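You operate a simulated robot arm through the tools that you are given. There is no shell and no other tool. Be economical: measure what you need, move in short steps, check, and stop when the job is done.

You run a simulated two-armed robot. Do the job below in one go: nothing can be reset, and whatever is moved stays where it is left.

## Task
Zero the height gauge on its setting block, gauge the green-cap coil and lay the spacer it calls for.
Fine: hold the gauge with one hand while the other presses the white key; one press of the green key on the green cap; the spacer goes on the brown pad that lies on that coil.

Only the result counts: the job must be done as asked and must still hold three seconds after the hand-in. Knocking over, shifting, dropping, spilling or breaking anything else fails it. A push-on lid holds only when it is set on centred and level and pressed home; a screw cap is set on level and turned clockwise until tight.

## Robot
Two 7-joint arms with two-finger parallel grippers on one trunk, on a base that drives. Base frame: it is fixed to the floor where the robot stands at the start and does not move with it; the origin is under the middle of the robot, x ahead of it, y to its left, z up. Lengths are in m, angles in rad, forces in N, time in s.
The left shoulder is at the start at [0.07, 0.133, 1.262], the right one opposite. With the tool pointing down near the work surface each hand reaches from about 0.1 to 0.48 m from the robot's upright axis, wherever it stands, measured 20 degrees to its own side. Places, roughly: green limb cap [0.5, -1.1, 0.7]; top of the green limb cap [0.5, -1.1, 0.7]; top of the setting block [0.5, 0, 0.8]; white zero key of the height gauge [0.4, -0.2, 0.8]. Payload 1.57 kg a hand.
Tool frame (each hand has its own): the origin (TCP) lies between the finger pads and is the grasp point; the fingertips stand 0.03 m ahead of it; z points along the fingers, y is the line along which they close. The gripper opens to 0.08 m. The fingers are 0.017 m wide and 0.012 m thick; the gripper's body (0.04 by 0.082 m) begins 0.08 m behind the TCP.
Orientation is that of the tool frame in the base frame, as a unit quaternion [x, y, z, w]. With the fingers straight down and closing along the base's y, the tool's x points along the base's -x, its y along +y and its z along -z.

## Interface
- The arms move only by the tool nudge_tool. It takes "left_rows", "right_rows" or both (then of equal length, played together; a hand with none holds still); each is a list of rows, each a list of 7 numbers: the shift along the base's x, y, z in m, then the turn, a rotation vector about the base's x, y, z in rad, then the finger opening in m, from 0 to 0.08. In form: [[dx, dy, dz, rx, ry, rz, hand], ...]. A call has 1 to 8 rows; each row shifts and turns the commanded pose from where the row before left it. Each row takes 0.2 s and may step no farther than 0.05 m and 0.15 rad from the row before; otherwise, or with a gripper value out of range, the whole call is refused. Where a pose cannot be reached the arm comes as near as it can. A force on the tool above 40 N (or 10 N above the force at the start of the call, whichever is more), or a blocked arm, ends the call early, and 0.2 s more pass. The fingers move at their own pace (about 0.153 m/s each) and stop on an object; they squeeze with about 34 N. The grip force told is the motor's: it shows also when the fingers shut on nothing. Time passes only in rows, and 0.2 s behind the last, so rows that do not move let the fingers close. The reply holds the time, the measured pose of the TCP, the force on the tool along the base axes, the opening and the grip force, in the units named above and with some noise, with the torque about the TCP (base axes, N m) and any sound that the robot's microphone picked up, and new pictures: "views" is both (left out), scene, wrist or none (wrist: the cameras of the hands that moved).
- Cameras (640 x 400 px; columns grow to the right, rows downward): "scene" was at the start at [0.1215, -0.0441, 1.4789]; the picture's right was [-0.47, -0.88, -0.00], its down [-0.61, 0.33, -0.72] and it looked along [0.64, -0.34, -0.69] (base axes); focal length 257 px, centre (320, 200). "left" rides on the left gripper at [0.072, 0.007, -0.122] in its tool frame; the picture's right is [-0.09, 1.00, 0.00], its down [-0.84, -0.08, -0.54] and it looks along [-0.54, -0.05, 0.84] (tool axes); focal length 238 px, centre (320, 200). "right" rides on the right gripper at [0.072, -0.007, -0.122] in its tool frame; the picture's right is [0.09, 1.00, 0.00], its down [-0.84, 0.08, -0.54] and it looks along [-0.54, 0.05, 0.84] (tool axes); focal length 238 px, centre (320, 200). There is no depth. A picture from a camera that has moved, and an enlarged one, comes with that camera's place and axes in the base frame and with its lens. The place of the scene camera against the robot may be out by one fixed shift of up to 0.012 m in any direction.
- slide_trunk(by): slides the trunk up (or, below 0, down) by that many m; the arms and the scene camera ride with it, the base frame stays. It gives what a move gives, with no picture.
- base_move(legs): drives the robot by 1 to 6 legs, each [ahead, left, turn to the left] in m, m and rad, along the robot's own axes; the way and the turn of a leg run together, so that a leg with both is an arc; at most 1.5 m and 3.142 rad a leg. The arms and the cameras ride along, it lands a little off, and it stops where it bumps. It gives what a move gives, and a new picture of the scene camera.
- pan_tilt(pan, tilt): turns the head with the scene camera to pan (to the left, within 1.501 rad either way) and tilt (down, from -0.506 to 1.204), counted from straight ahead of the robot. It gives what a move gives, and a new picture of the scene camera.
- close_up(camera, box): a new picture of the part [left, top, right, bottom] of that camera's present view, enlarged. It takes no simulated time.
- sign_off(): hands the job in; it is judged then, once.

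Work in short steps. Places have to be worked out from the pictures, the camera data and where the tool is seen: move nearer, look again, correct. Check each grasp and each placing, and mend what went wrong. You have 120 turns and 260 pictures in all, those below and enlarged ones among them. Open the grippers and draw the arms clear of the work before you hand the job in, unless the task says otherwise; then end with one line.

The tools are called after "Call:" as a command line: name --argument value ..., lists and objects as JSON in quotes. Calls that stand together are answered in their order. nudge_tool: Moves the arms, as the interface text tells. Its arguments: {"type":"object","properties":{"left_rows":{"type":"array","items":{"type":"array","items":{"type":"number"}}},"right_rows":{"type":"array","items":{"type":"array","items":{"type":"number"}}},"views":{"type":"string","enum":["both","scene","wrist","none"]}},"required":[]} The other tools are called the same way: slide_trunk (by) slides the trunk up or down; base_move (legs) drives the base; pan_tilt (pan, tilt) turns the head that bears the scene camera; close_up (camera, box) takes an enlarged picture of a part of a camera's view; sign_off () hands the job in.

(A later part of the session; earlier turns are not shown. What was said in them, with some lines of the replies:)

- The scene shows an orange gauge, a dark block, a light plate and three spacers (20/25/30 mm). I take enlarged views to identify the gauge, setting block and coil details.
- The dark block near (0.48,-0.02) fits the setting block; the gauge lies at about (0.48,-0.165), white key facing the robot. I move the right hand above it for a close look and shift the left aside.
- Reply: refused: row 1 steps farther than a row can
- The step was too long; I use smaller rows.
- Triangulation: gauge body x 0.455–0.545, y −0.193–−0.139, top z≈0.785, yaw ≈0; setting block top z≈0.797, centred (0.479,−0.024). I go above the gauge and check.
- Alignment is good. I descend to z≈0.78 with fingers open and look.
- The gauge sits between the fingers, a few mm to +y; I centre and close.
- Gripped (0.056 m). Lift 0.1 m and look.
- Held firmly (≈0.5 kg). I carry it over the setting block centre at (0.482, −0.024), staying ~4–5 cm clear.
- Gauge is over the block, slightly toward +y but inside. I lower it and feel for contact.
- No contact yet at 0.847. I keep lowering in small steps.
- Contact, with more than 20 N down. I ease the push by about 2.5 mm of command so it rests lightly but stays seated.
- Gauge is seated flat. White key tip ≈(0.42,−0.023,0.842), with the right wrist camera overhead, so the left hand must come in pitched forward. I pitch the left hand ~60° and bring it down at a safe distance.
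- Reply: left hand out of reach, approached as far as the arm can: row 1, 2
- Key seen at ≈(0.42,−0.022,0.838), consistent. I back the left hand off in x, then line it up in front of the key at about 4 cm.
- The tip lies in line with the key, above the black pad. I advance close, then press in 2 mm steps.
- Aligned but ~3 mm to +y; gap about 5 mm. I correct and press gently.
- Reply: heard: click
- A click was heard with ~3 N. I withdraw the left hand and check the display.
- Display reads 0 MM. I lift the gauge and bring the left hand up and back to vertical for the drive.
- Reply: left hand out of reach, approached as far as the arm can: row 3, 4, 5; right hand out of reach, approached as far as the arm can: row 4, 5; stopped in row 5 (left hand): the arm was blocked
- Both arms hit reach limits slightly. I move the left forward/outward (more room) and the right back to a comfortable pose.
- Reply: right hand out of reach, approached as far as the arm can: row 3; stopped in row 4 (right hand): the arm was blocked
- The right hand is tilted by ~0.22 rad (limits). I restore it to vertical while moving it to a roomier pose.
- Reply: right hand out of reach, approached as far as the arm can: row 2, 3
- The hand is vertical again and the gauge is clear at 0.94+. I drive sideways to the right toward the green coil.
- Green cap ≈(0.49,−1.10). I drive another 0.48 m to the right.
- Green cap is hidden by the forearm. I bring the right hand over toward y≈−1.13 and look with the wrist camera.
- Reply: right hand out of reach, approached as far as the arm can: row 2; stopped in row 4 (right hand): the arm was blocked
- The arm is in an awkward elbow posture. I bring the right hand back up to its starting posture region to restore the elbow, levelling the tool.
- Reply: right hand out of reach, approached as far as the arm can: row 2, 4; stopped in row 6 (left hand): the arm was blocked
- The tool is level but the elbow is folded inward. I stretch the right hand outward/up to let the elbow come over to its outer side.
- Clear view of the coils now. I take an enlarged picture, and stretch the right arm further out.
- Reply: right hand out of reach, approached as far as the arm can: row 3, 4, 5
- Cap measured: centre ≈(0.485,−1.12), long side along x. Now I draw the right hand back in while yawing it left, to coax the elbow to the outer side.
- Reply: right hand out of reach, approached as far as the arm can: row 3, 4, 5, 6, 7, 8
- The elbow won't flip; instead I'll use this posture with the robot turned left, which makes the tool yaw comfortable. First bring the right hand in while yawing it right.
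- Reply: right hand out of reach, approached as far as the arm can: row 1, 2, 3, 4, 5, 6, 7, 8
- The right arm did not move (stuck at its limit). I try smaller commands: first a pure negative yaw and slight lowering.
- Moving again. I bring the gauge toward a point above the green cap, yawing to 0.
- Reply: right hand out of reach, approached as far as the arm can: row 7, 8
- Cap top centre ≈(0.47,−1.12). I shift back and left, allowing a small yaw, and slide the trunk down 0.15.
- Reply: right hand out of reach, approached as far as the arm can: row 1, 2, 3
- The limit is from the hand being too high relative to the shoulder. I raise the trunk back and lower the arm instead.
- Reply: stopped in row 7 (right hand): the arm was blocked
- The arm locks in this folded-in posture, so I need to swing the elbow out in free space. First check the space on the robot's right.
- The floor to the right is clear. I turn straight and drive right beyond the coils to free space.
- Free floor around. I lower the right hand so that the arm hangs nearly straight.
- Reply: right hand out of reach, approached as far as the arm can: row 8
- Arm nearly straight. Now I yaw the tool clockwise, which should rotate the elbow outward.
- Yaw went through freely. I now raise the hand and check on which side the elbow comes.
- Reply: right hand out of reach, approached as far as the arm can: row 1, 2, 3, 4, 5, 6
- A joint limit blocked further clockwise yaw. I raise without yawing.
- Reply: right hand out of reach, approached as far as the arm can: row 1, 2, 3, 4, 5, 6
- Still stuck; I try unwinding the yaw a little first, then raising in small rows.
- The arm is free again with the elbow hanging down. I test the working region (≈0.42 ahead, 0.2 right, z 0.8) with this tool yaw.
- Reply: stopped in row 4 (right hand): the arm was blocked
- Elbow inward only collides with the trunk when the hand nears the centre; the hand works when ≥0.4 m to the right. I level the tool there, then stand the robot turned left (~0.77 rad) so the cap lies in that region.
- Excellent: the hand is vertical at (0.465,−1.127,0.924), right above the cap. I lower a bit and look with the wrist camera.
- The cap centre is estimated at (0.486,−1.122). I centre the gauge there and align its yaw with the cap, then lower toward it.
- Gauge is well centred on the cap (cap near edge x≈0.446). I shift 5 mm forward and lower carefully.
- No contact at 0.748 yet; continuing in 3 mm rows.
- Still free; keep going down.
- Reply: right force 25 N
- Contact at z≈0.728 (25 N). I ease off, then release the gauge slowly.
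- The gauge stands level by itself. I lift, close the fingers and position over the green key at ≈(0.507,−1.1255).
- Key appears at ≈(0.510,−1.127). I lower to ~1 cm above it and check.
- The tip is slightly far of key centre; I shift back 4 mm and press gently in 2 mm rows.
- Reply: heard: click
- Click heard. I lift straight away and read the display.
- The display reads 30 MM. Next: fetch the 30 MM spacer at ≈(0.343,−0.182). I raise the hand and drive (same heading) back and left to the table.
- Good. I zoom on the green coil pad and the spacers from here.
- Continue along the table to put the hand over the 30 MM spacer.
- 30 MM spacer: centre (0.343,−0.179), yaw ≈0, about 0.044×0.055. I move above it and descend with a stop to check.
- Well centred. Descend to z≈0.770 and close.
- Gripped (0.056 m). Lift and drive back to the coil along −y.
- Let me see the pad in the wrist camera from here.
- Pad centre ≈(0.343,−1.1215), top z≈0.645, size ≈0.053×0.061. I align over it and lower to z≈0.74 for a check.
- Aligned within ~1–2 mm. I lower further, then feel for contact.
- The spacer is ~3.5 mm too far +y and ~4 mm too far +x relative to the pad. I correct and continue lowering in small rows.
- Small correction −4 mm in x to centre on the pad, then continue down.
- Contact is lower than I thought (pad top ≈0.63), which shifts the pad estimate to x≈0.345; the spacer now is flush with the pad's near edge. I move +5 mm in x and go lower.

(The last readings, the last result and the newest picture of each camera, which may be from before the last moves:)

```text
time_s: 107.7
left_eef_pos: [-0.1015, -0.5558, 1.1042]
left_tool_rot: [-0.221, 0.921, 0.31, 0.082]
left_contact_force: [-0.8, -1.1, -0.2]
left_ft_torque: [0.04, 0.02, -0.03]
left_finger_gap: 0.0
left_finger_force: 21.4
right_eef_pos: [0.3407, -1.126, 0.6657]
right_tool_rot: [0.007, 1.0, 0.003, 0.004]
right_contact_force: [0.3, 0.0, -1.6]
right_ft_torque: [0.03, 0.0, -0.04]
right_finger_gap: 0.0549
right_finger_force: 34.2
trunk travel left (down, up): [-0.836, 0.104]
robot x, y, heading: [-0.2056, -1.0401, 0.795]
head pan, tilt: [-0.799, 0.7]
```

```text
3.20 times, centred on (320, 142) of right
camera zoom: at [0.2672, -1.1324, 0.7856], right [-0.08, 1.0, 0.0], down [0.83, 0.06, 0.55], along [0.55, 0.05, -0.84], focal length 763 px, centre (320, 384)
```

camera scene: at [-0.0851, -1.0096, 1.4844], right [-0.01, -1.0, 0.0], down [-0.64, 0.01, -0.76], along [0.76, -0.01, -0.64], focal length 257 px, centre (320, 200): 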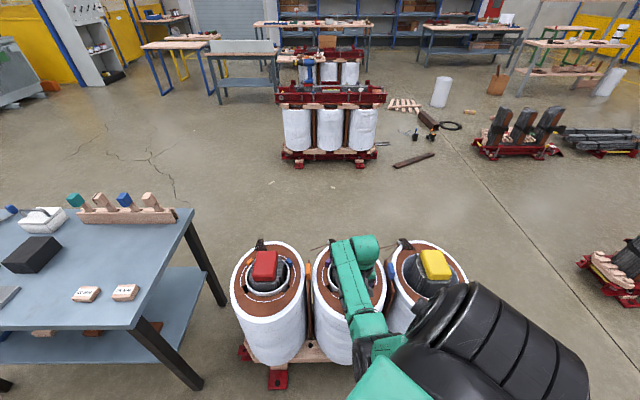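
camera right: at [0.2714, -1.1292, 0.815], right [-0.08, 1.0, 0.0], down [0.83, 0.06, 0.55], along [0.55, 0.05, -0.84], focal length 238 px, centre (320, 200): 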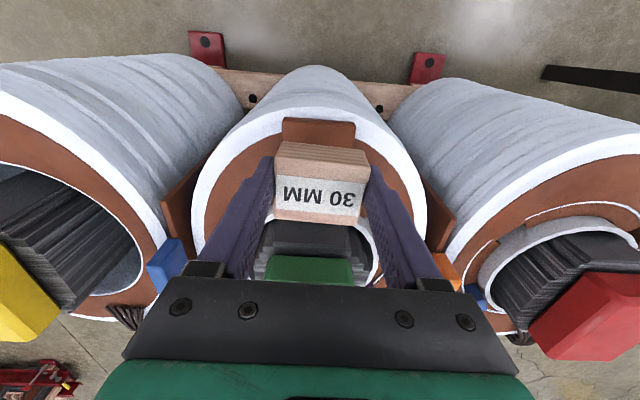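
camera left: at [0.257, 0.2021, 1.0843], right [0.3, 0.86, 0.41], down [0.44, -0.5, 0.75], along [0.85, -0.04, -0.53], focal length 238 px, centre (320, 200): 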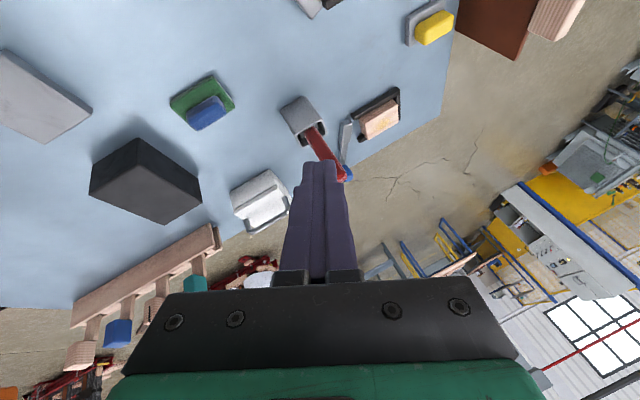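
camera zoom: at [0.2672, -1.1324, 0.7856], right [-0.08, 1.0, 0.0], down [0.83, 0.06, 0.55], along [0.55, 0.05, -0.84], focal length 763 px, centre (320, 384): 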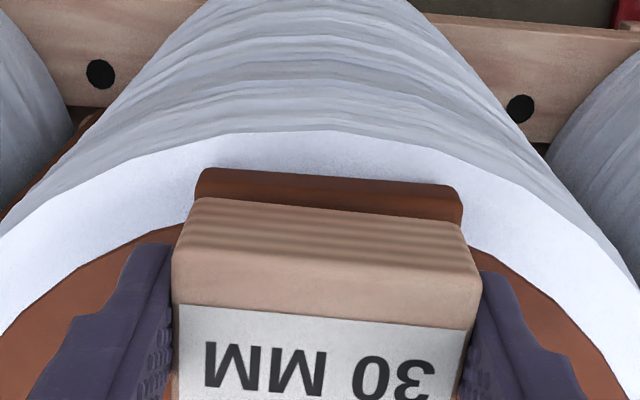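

Now the pad shows a ~5 mm margin at the near side and it's centred in y. Continue down.

Call:
nudge_tool --right_rows '[[0, 0, -0.002, 0, 0, 0, 0.03], [0, 0, -0.002, 0, 0, 0, 0.03], [0, 0, -0.002, 0, 0, 0, 0.03], [0, 0, -0.002, 0, 0, 0, 0.03], [0, 0, 0, 0, 0, 0, 0.03]]' --views "none"

```text
time_s: 108.9
left_eef_pos: [-0.1016, -0.5563, 1.1052]
left_tool_rot: [-0.222, 0.921, 0.31, 0.082]
left_contact_force: [-0.7, -0.1, 0.2]
left_ft_torque: [0.01, -0.01, -0.02]
left_finger_gap: 0.0
left_finger_force: 20.9
right_eef_pos: [0.3408, -1.1272, 0.657]
right_tool_rot: [0.006, 1.0, 0.002, 0.003]
right_contact_force: [0.4, 0.2, -1.0]
right_ft_torque: [-0.02, 0.04, 0.03]
right_finger_gap: 0.0547
right_finger_force: 33.7
trunk travel left (down, up): [-0.836, 0.104]
robot x, y, heading: [-0.2062, -1.0371, 0.796]
head pan, tilt: [-0.799, 0.7]
```

Call:
nudge_tool --right_rows '[[0, 0, -0.002, 0, 0, 0, 0.03], [0, 0, -0.002, 0, 0, 0, 0.03], [0, 0, -0.002, 0, 0, 0, 0.03], [0, 0, -0.002, 0, 0, 0, 0.03], [0, 0, 0, 0, 0, 0, 0.03]]' --views "none"

Call:
close_up --camera "right" --box '[220, 80, 420, 205]'

```text
time_s: 110.1
left_eef_pos: [-0.1018, -0.5551, 1.1046]
left_tool_rot: [-0.222, 0.92, 0.311, 0.083]
left_contact_force: [-0.8, -1.1, -0.6]
left_ft_torque: [-0.01, -0.01, -0.01]
left_finger_gap: 0.0
left_finger_force: 21.4
right_eef_pos: [0.3403, -1.1273, 0.6496]
right_tool_rot: [0.006, 1.0, 0.003, 0.004]
right_contact_force: [0.3, 0.4, -0.3]
right_ft_torque: [0.0, 0.02, -0.03]
right_finger_gap: 0.055
right_finger_force: 34.1
trunk travel left (down, up): [-0.836, 0.104]
robot x, y, heading: [-0.2021, -1.0403, 0.792]
head pan, tilt: [-0.799, 0.7]
```

```text
3.20 times, centred on (320, 142) of right
camera zoom: at [0.2672, -1.1325, 0.7692], right [-0.08, 1.0, 0.0], down [0.83, 0.06, 0.55], along [0.55, 0.05, -0.84], focal length 763 px, centre (320, 384)
```

zoom: 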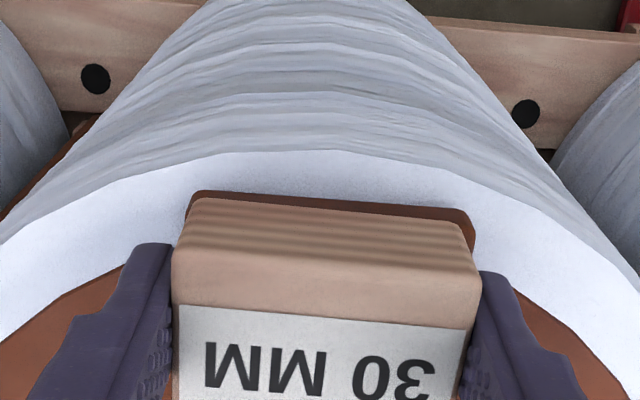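

Pad top is lower still (~0.605), so its centre is at x≈0.352. I shift +7 mm and continue down.

Call:
nudge_tool --right_rows '[[0.007, 0.0, 0, 0, 0, 0, 0.03], [0, 0, -0.002, 0, 0, 0, 0.03], [0, 0, -0.002, 0, 0, 0, 0.03], [0, 0, -0.002, 0, 0, 0, 0.03], [0, 0, 0, 0, 0, 0, 0.03]]' --views "none"

Call:
close_up --camera "right" --box '[220, 80, 420, 205]'

```text
time_s: 111.3
left_eef_pos: [-0.1008, -0.5542, 1.1057]
left_tool_rot: [-0.222, 0.921, 0.309, 0.083]
left_contact_force: [-1.1, -0.1, -0.7]
left_ft_torque: [0.03, -0.01, -0.01]
left_finger_gap: 0.0
left_finger_force: 21.6
right_eef_pos: [0.3484, -1.1252, 0.6449]
right_tool_rot: [0.006, 1.0, 0.003, 0.006]
right_contact_force: [3.3, -1.1, 12.2]
right_ft_torque: [-0.24, -0.03, 0.06]
right_finger_gap: 0.0546
right_finger_force: 33.9
trunk travel left (down, up): [-0.836, 0.104]
robot x, y, heading: [-0.2073, -1.0364, 0.791]
head pan, tilt: [-0.799, 0.7]
```

```text
3.20 times, centred on (320, 142) of right
camera zoom: at [0.2745, -1.132, 0.7651], right [-0.08, 1.0, 0.0], down [0.83, 0.06, 0.55], along [0.55, 0.05, -0.83], focal length 763 px, centre (320, 384)
```

zoom: 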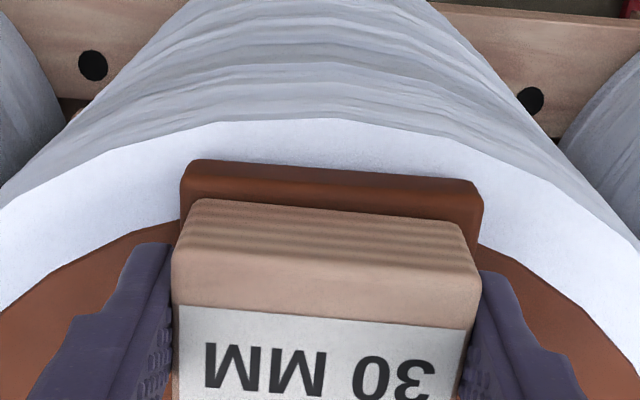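

Contact (≈12 N), spacer centred on the pad with margins all round. I ease off and release.

Call:
nudge_tool --right_rows '[[0, 0, 0.0015, 0, 0, 0, 0.03], [0, 0, 0, 0, 0, 0, 0.05], [0, 0, 0, 0, 0, 0, 0.057], [0, 0, 0, 0, 0, 0, 0.065], [0, 0, 0, 0, 0, 0, 0.075], [0, 0, 0, 0, 0, 0, 0.08]]' --views "wrist"

```text
time_s: 112.7
left_eef_pos: [-0.1014, -0.5544, 1.1048]
left_tool_rot: [-0.222, 0.921, 0.31, 0.082]
left_contact_force: [0.3, -0.3, -0.8]
left_ft_torque: [0.01, -0.03, 0.0]
left_finger_gap: 0.0
left_finger_force: 21.8
right_eef_pos: [0.347, -1.1258, 0.6449]
right_tool_rot: [0.007, 1.0, 0.003, 0.004]
right_contact_force: [-0.1, -0.3, 0.0]
right_ft_torque: [0.03, 0.02, -0.02]
right_finger_gap: 0.0801
right_finger_force: 0.0
trunk travel left (down, up): [-0.836, 0.104]
robot x, y, heading: [-0.2039, -1.039, 0.788]
head pan, tilt: [-0.799, 0.7]
camera right: at [0.2737, -1.1324, 0.7652], right [-0.08, 1.0, 0.0], down [0.83, 0.06, 0.55], along [0.55, 0.05, -0.84], focal length 238 px, centre (320, 200)
```

right: 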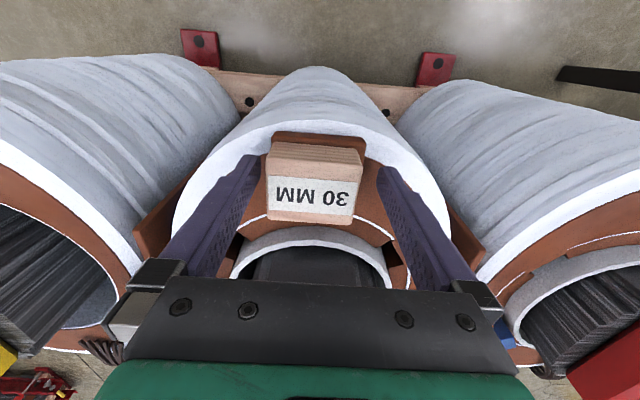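

Released; it rests on the pad. I lift straight up and inspect.

Call:
nudge_tool --right_rows '[[0, 0, 0.03, 0, 0, 0, 0.08], [0, 0, 0.04, 0, 0, 0, 0.08], [0, 0, 0.045, 0, 0, 0, 0.08], [0, 0, 0.045, 0, 0, 0, 0.08], [0, 0, 0.045, 0, 0, 0, 0.08], [0, 0, 0.03, 0, 0, 0, 0.08]]' --views "wrist"

Call:
close_up --camera "right" --box '[240, 70, 400, 170]'

```text
time_s: 114.1
left_eef_pos: [-0.102, -0.5552, 1.104]
left_tool_rot: [-0.221, 0.921, 0.31, 0.082]
left_contact_force: [-0.4, 0.2, -0.1]
left_ft_torque: [0.03, -0.03, 0.0]
left_finger_gap: 0.0001
left_finger_force: 21.1
right_eef_pos: [0.3479, -1.1245, 0.8807]
right_tool_rot: [0.007, 1.0, 0.003, 0.004]
right_contact_force: [0.2, -0.9, 1.1]
right_ft_torque: [-0.05, -0.01, -0.02]
right_finger_gap: 0.0801
right_finger_force: 0.1
trunk travel left (down, up): [-0.836, 0.104]
robot x, y, heading: [-0.2012, -1.0417, 0.791]
head pan, tilt: [-0.799, 0.7]
camera right: at [0.275, -1.13, 1.0012], right [-0.08, 1.0, 0.0], down [0.83, 0.06, 0.55], along [0.55, 0.05, -0.84], focal length 238 px, centre (320, 200)
```

right: 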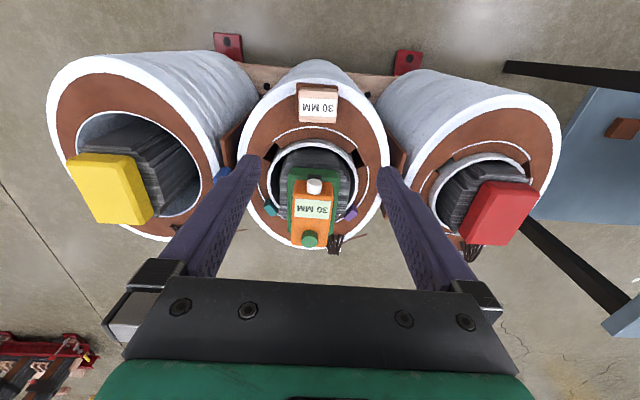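

```text
4.00 times, centred on (320, 120) of right
camera zoom: at [0.275, -1.13, 1.0012], right [-0.08, 1.0, 0.0], down [0.83, 0.06, 0.55], along [0.55, 0.05, -0.84], focal length 953 px, centre (320, 520)
```

zoom: 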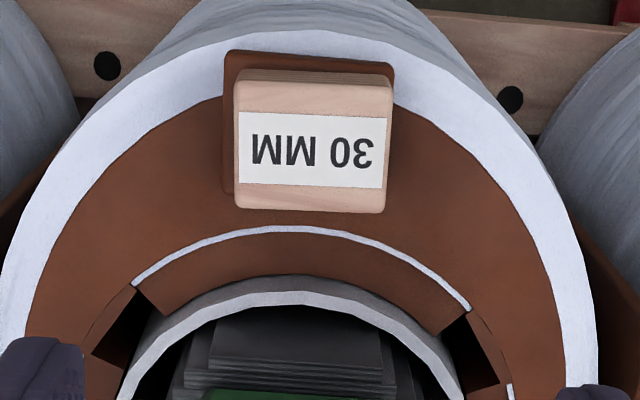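

Spacer sits within ~3 mm of the pad centre, and the gauge still stands on the cap. I raise the right hand further, open the left gripper, and do a final check.

Call:
nudge_tool --right_rows '[[-0.01, -0.01, 0.03, 0, 0, 0, 0.08], [-0.01, -0.01, 0.03, 0, 0, 0, 0.08], [0, 0, 0, 0, 0, 0, 0.08]]' --left_rows '[[0, 0, 0, 0, 0, 0, 0.04], [0, 0, 0, 0, 0, 0, 0.08], [0, 0, 0, 0, 0, 0, 0.08]]' --views "scene"

Call:
base_move --legs '[[-0.07, 0.07, 0]]'

```text
time_s: 114.9
left_eef_pos: [-0.1014, -0.5562, 1.1043]
left_tool_rot: [-0.221, 0.921, 0.31, 0.083]
left_contact_force: [1.2, -1.0, -0.9]
left_ft_torque: [-0.01, -0.02, 0.0]
left_finger_gap: 0.0801
left_finger_force: 0.1
right_eef_pos: [0.3279, -1.1451, 0.9402]
right_tool_rot: [0.007, 1.0, 0.004, 0.004]
right_contact_force: [-1.2, -1.1, 0.7]
right_ft_torque: [0.02, 0.0, 0.01]
right_finger_gap: 0.08
right_finger_force: 0.1
trunk travel left (down, up): [-0.836, 0.104]
robot x, y, heading: [-0.2037, -1.0407, 0.787]
head pan, tilt: [-0.799, 0.7]
camera scene: at [-0.0848, -1.011, 1.4844], right [-0.01, -1.0, 0.0], down [-0.64, 0.01, -0.76], along [0.76, -0.01, -0.64], focal length 257 px, centre (320, 200)
```

scene: 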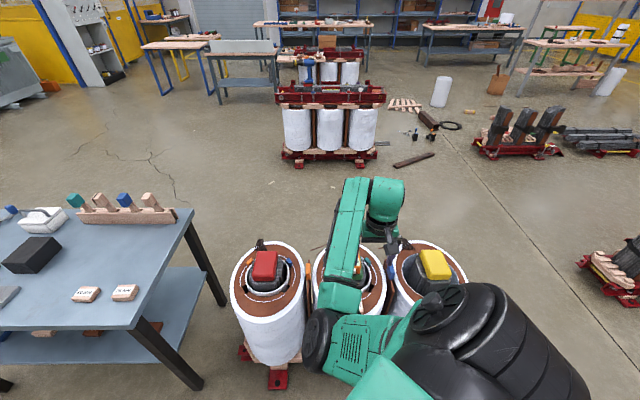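

```text
time_s: 116.1
left_eef_pos: [-0.1971, -0.5557, 1.1048]
left_tool_rot: [-0.22, 0.921, 0.31, 0.081]
left_contact_force: [0.4, -0.1, -0.5]
left_ft_torque: [0.04, -0.01, -0.01]
left_finger_gap: 0.0802
left_finger_force: 0.0
right_eef_pos: [0.2302, -1.1457, 0.9398]
right_tool_rot: [0.007, 1.0, 0.002, 0.003]
right_contact_force: [-0.1, 0.1, 0.5]
right_ft_torque: [0.02, 0.0, -0.03]
right_finger_gap: 0.0799
right_finger_force: 0.1
trunk travel left (down, up): [-0.836, 0.104]
robot x, y, heading: [-0.3007, -1.0415, 0.789]
head pan, tilt: [-0.799, 0.7]
camera scene: at [-0.1818, -1.0111, 1.4842], right [-0.01, -1.0, 0.0], down [-0.65, 0.01, -0.76], along [0.76, -0.01, -0.65], focal length 257 px, centre (320, 200)
```

scene: 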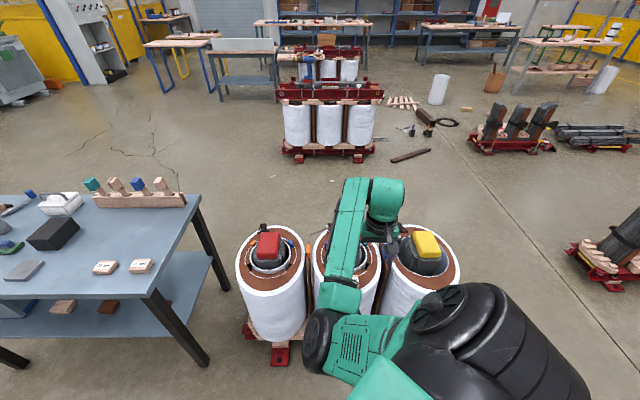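

Everything stands still and both arms are clear with open grippers, so I hand the job in.

Call:
sign_off

```text
The job is handed in.
```

The gauge was zeroed on the setting block (display 0 MM), the green-cap coil read 30 MM after one press of the green key, and the 30 MM spacer lies on that coil's brown pad. The gauge is still standing on the green cap.
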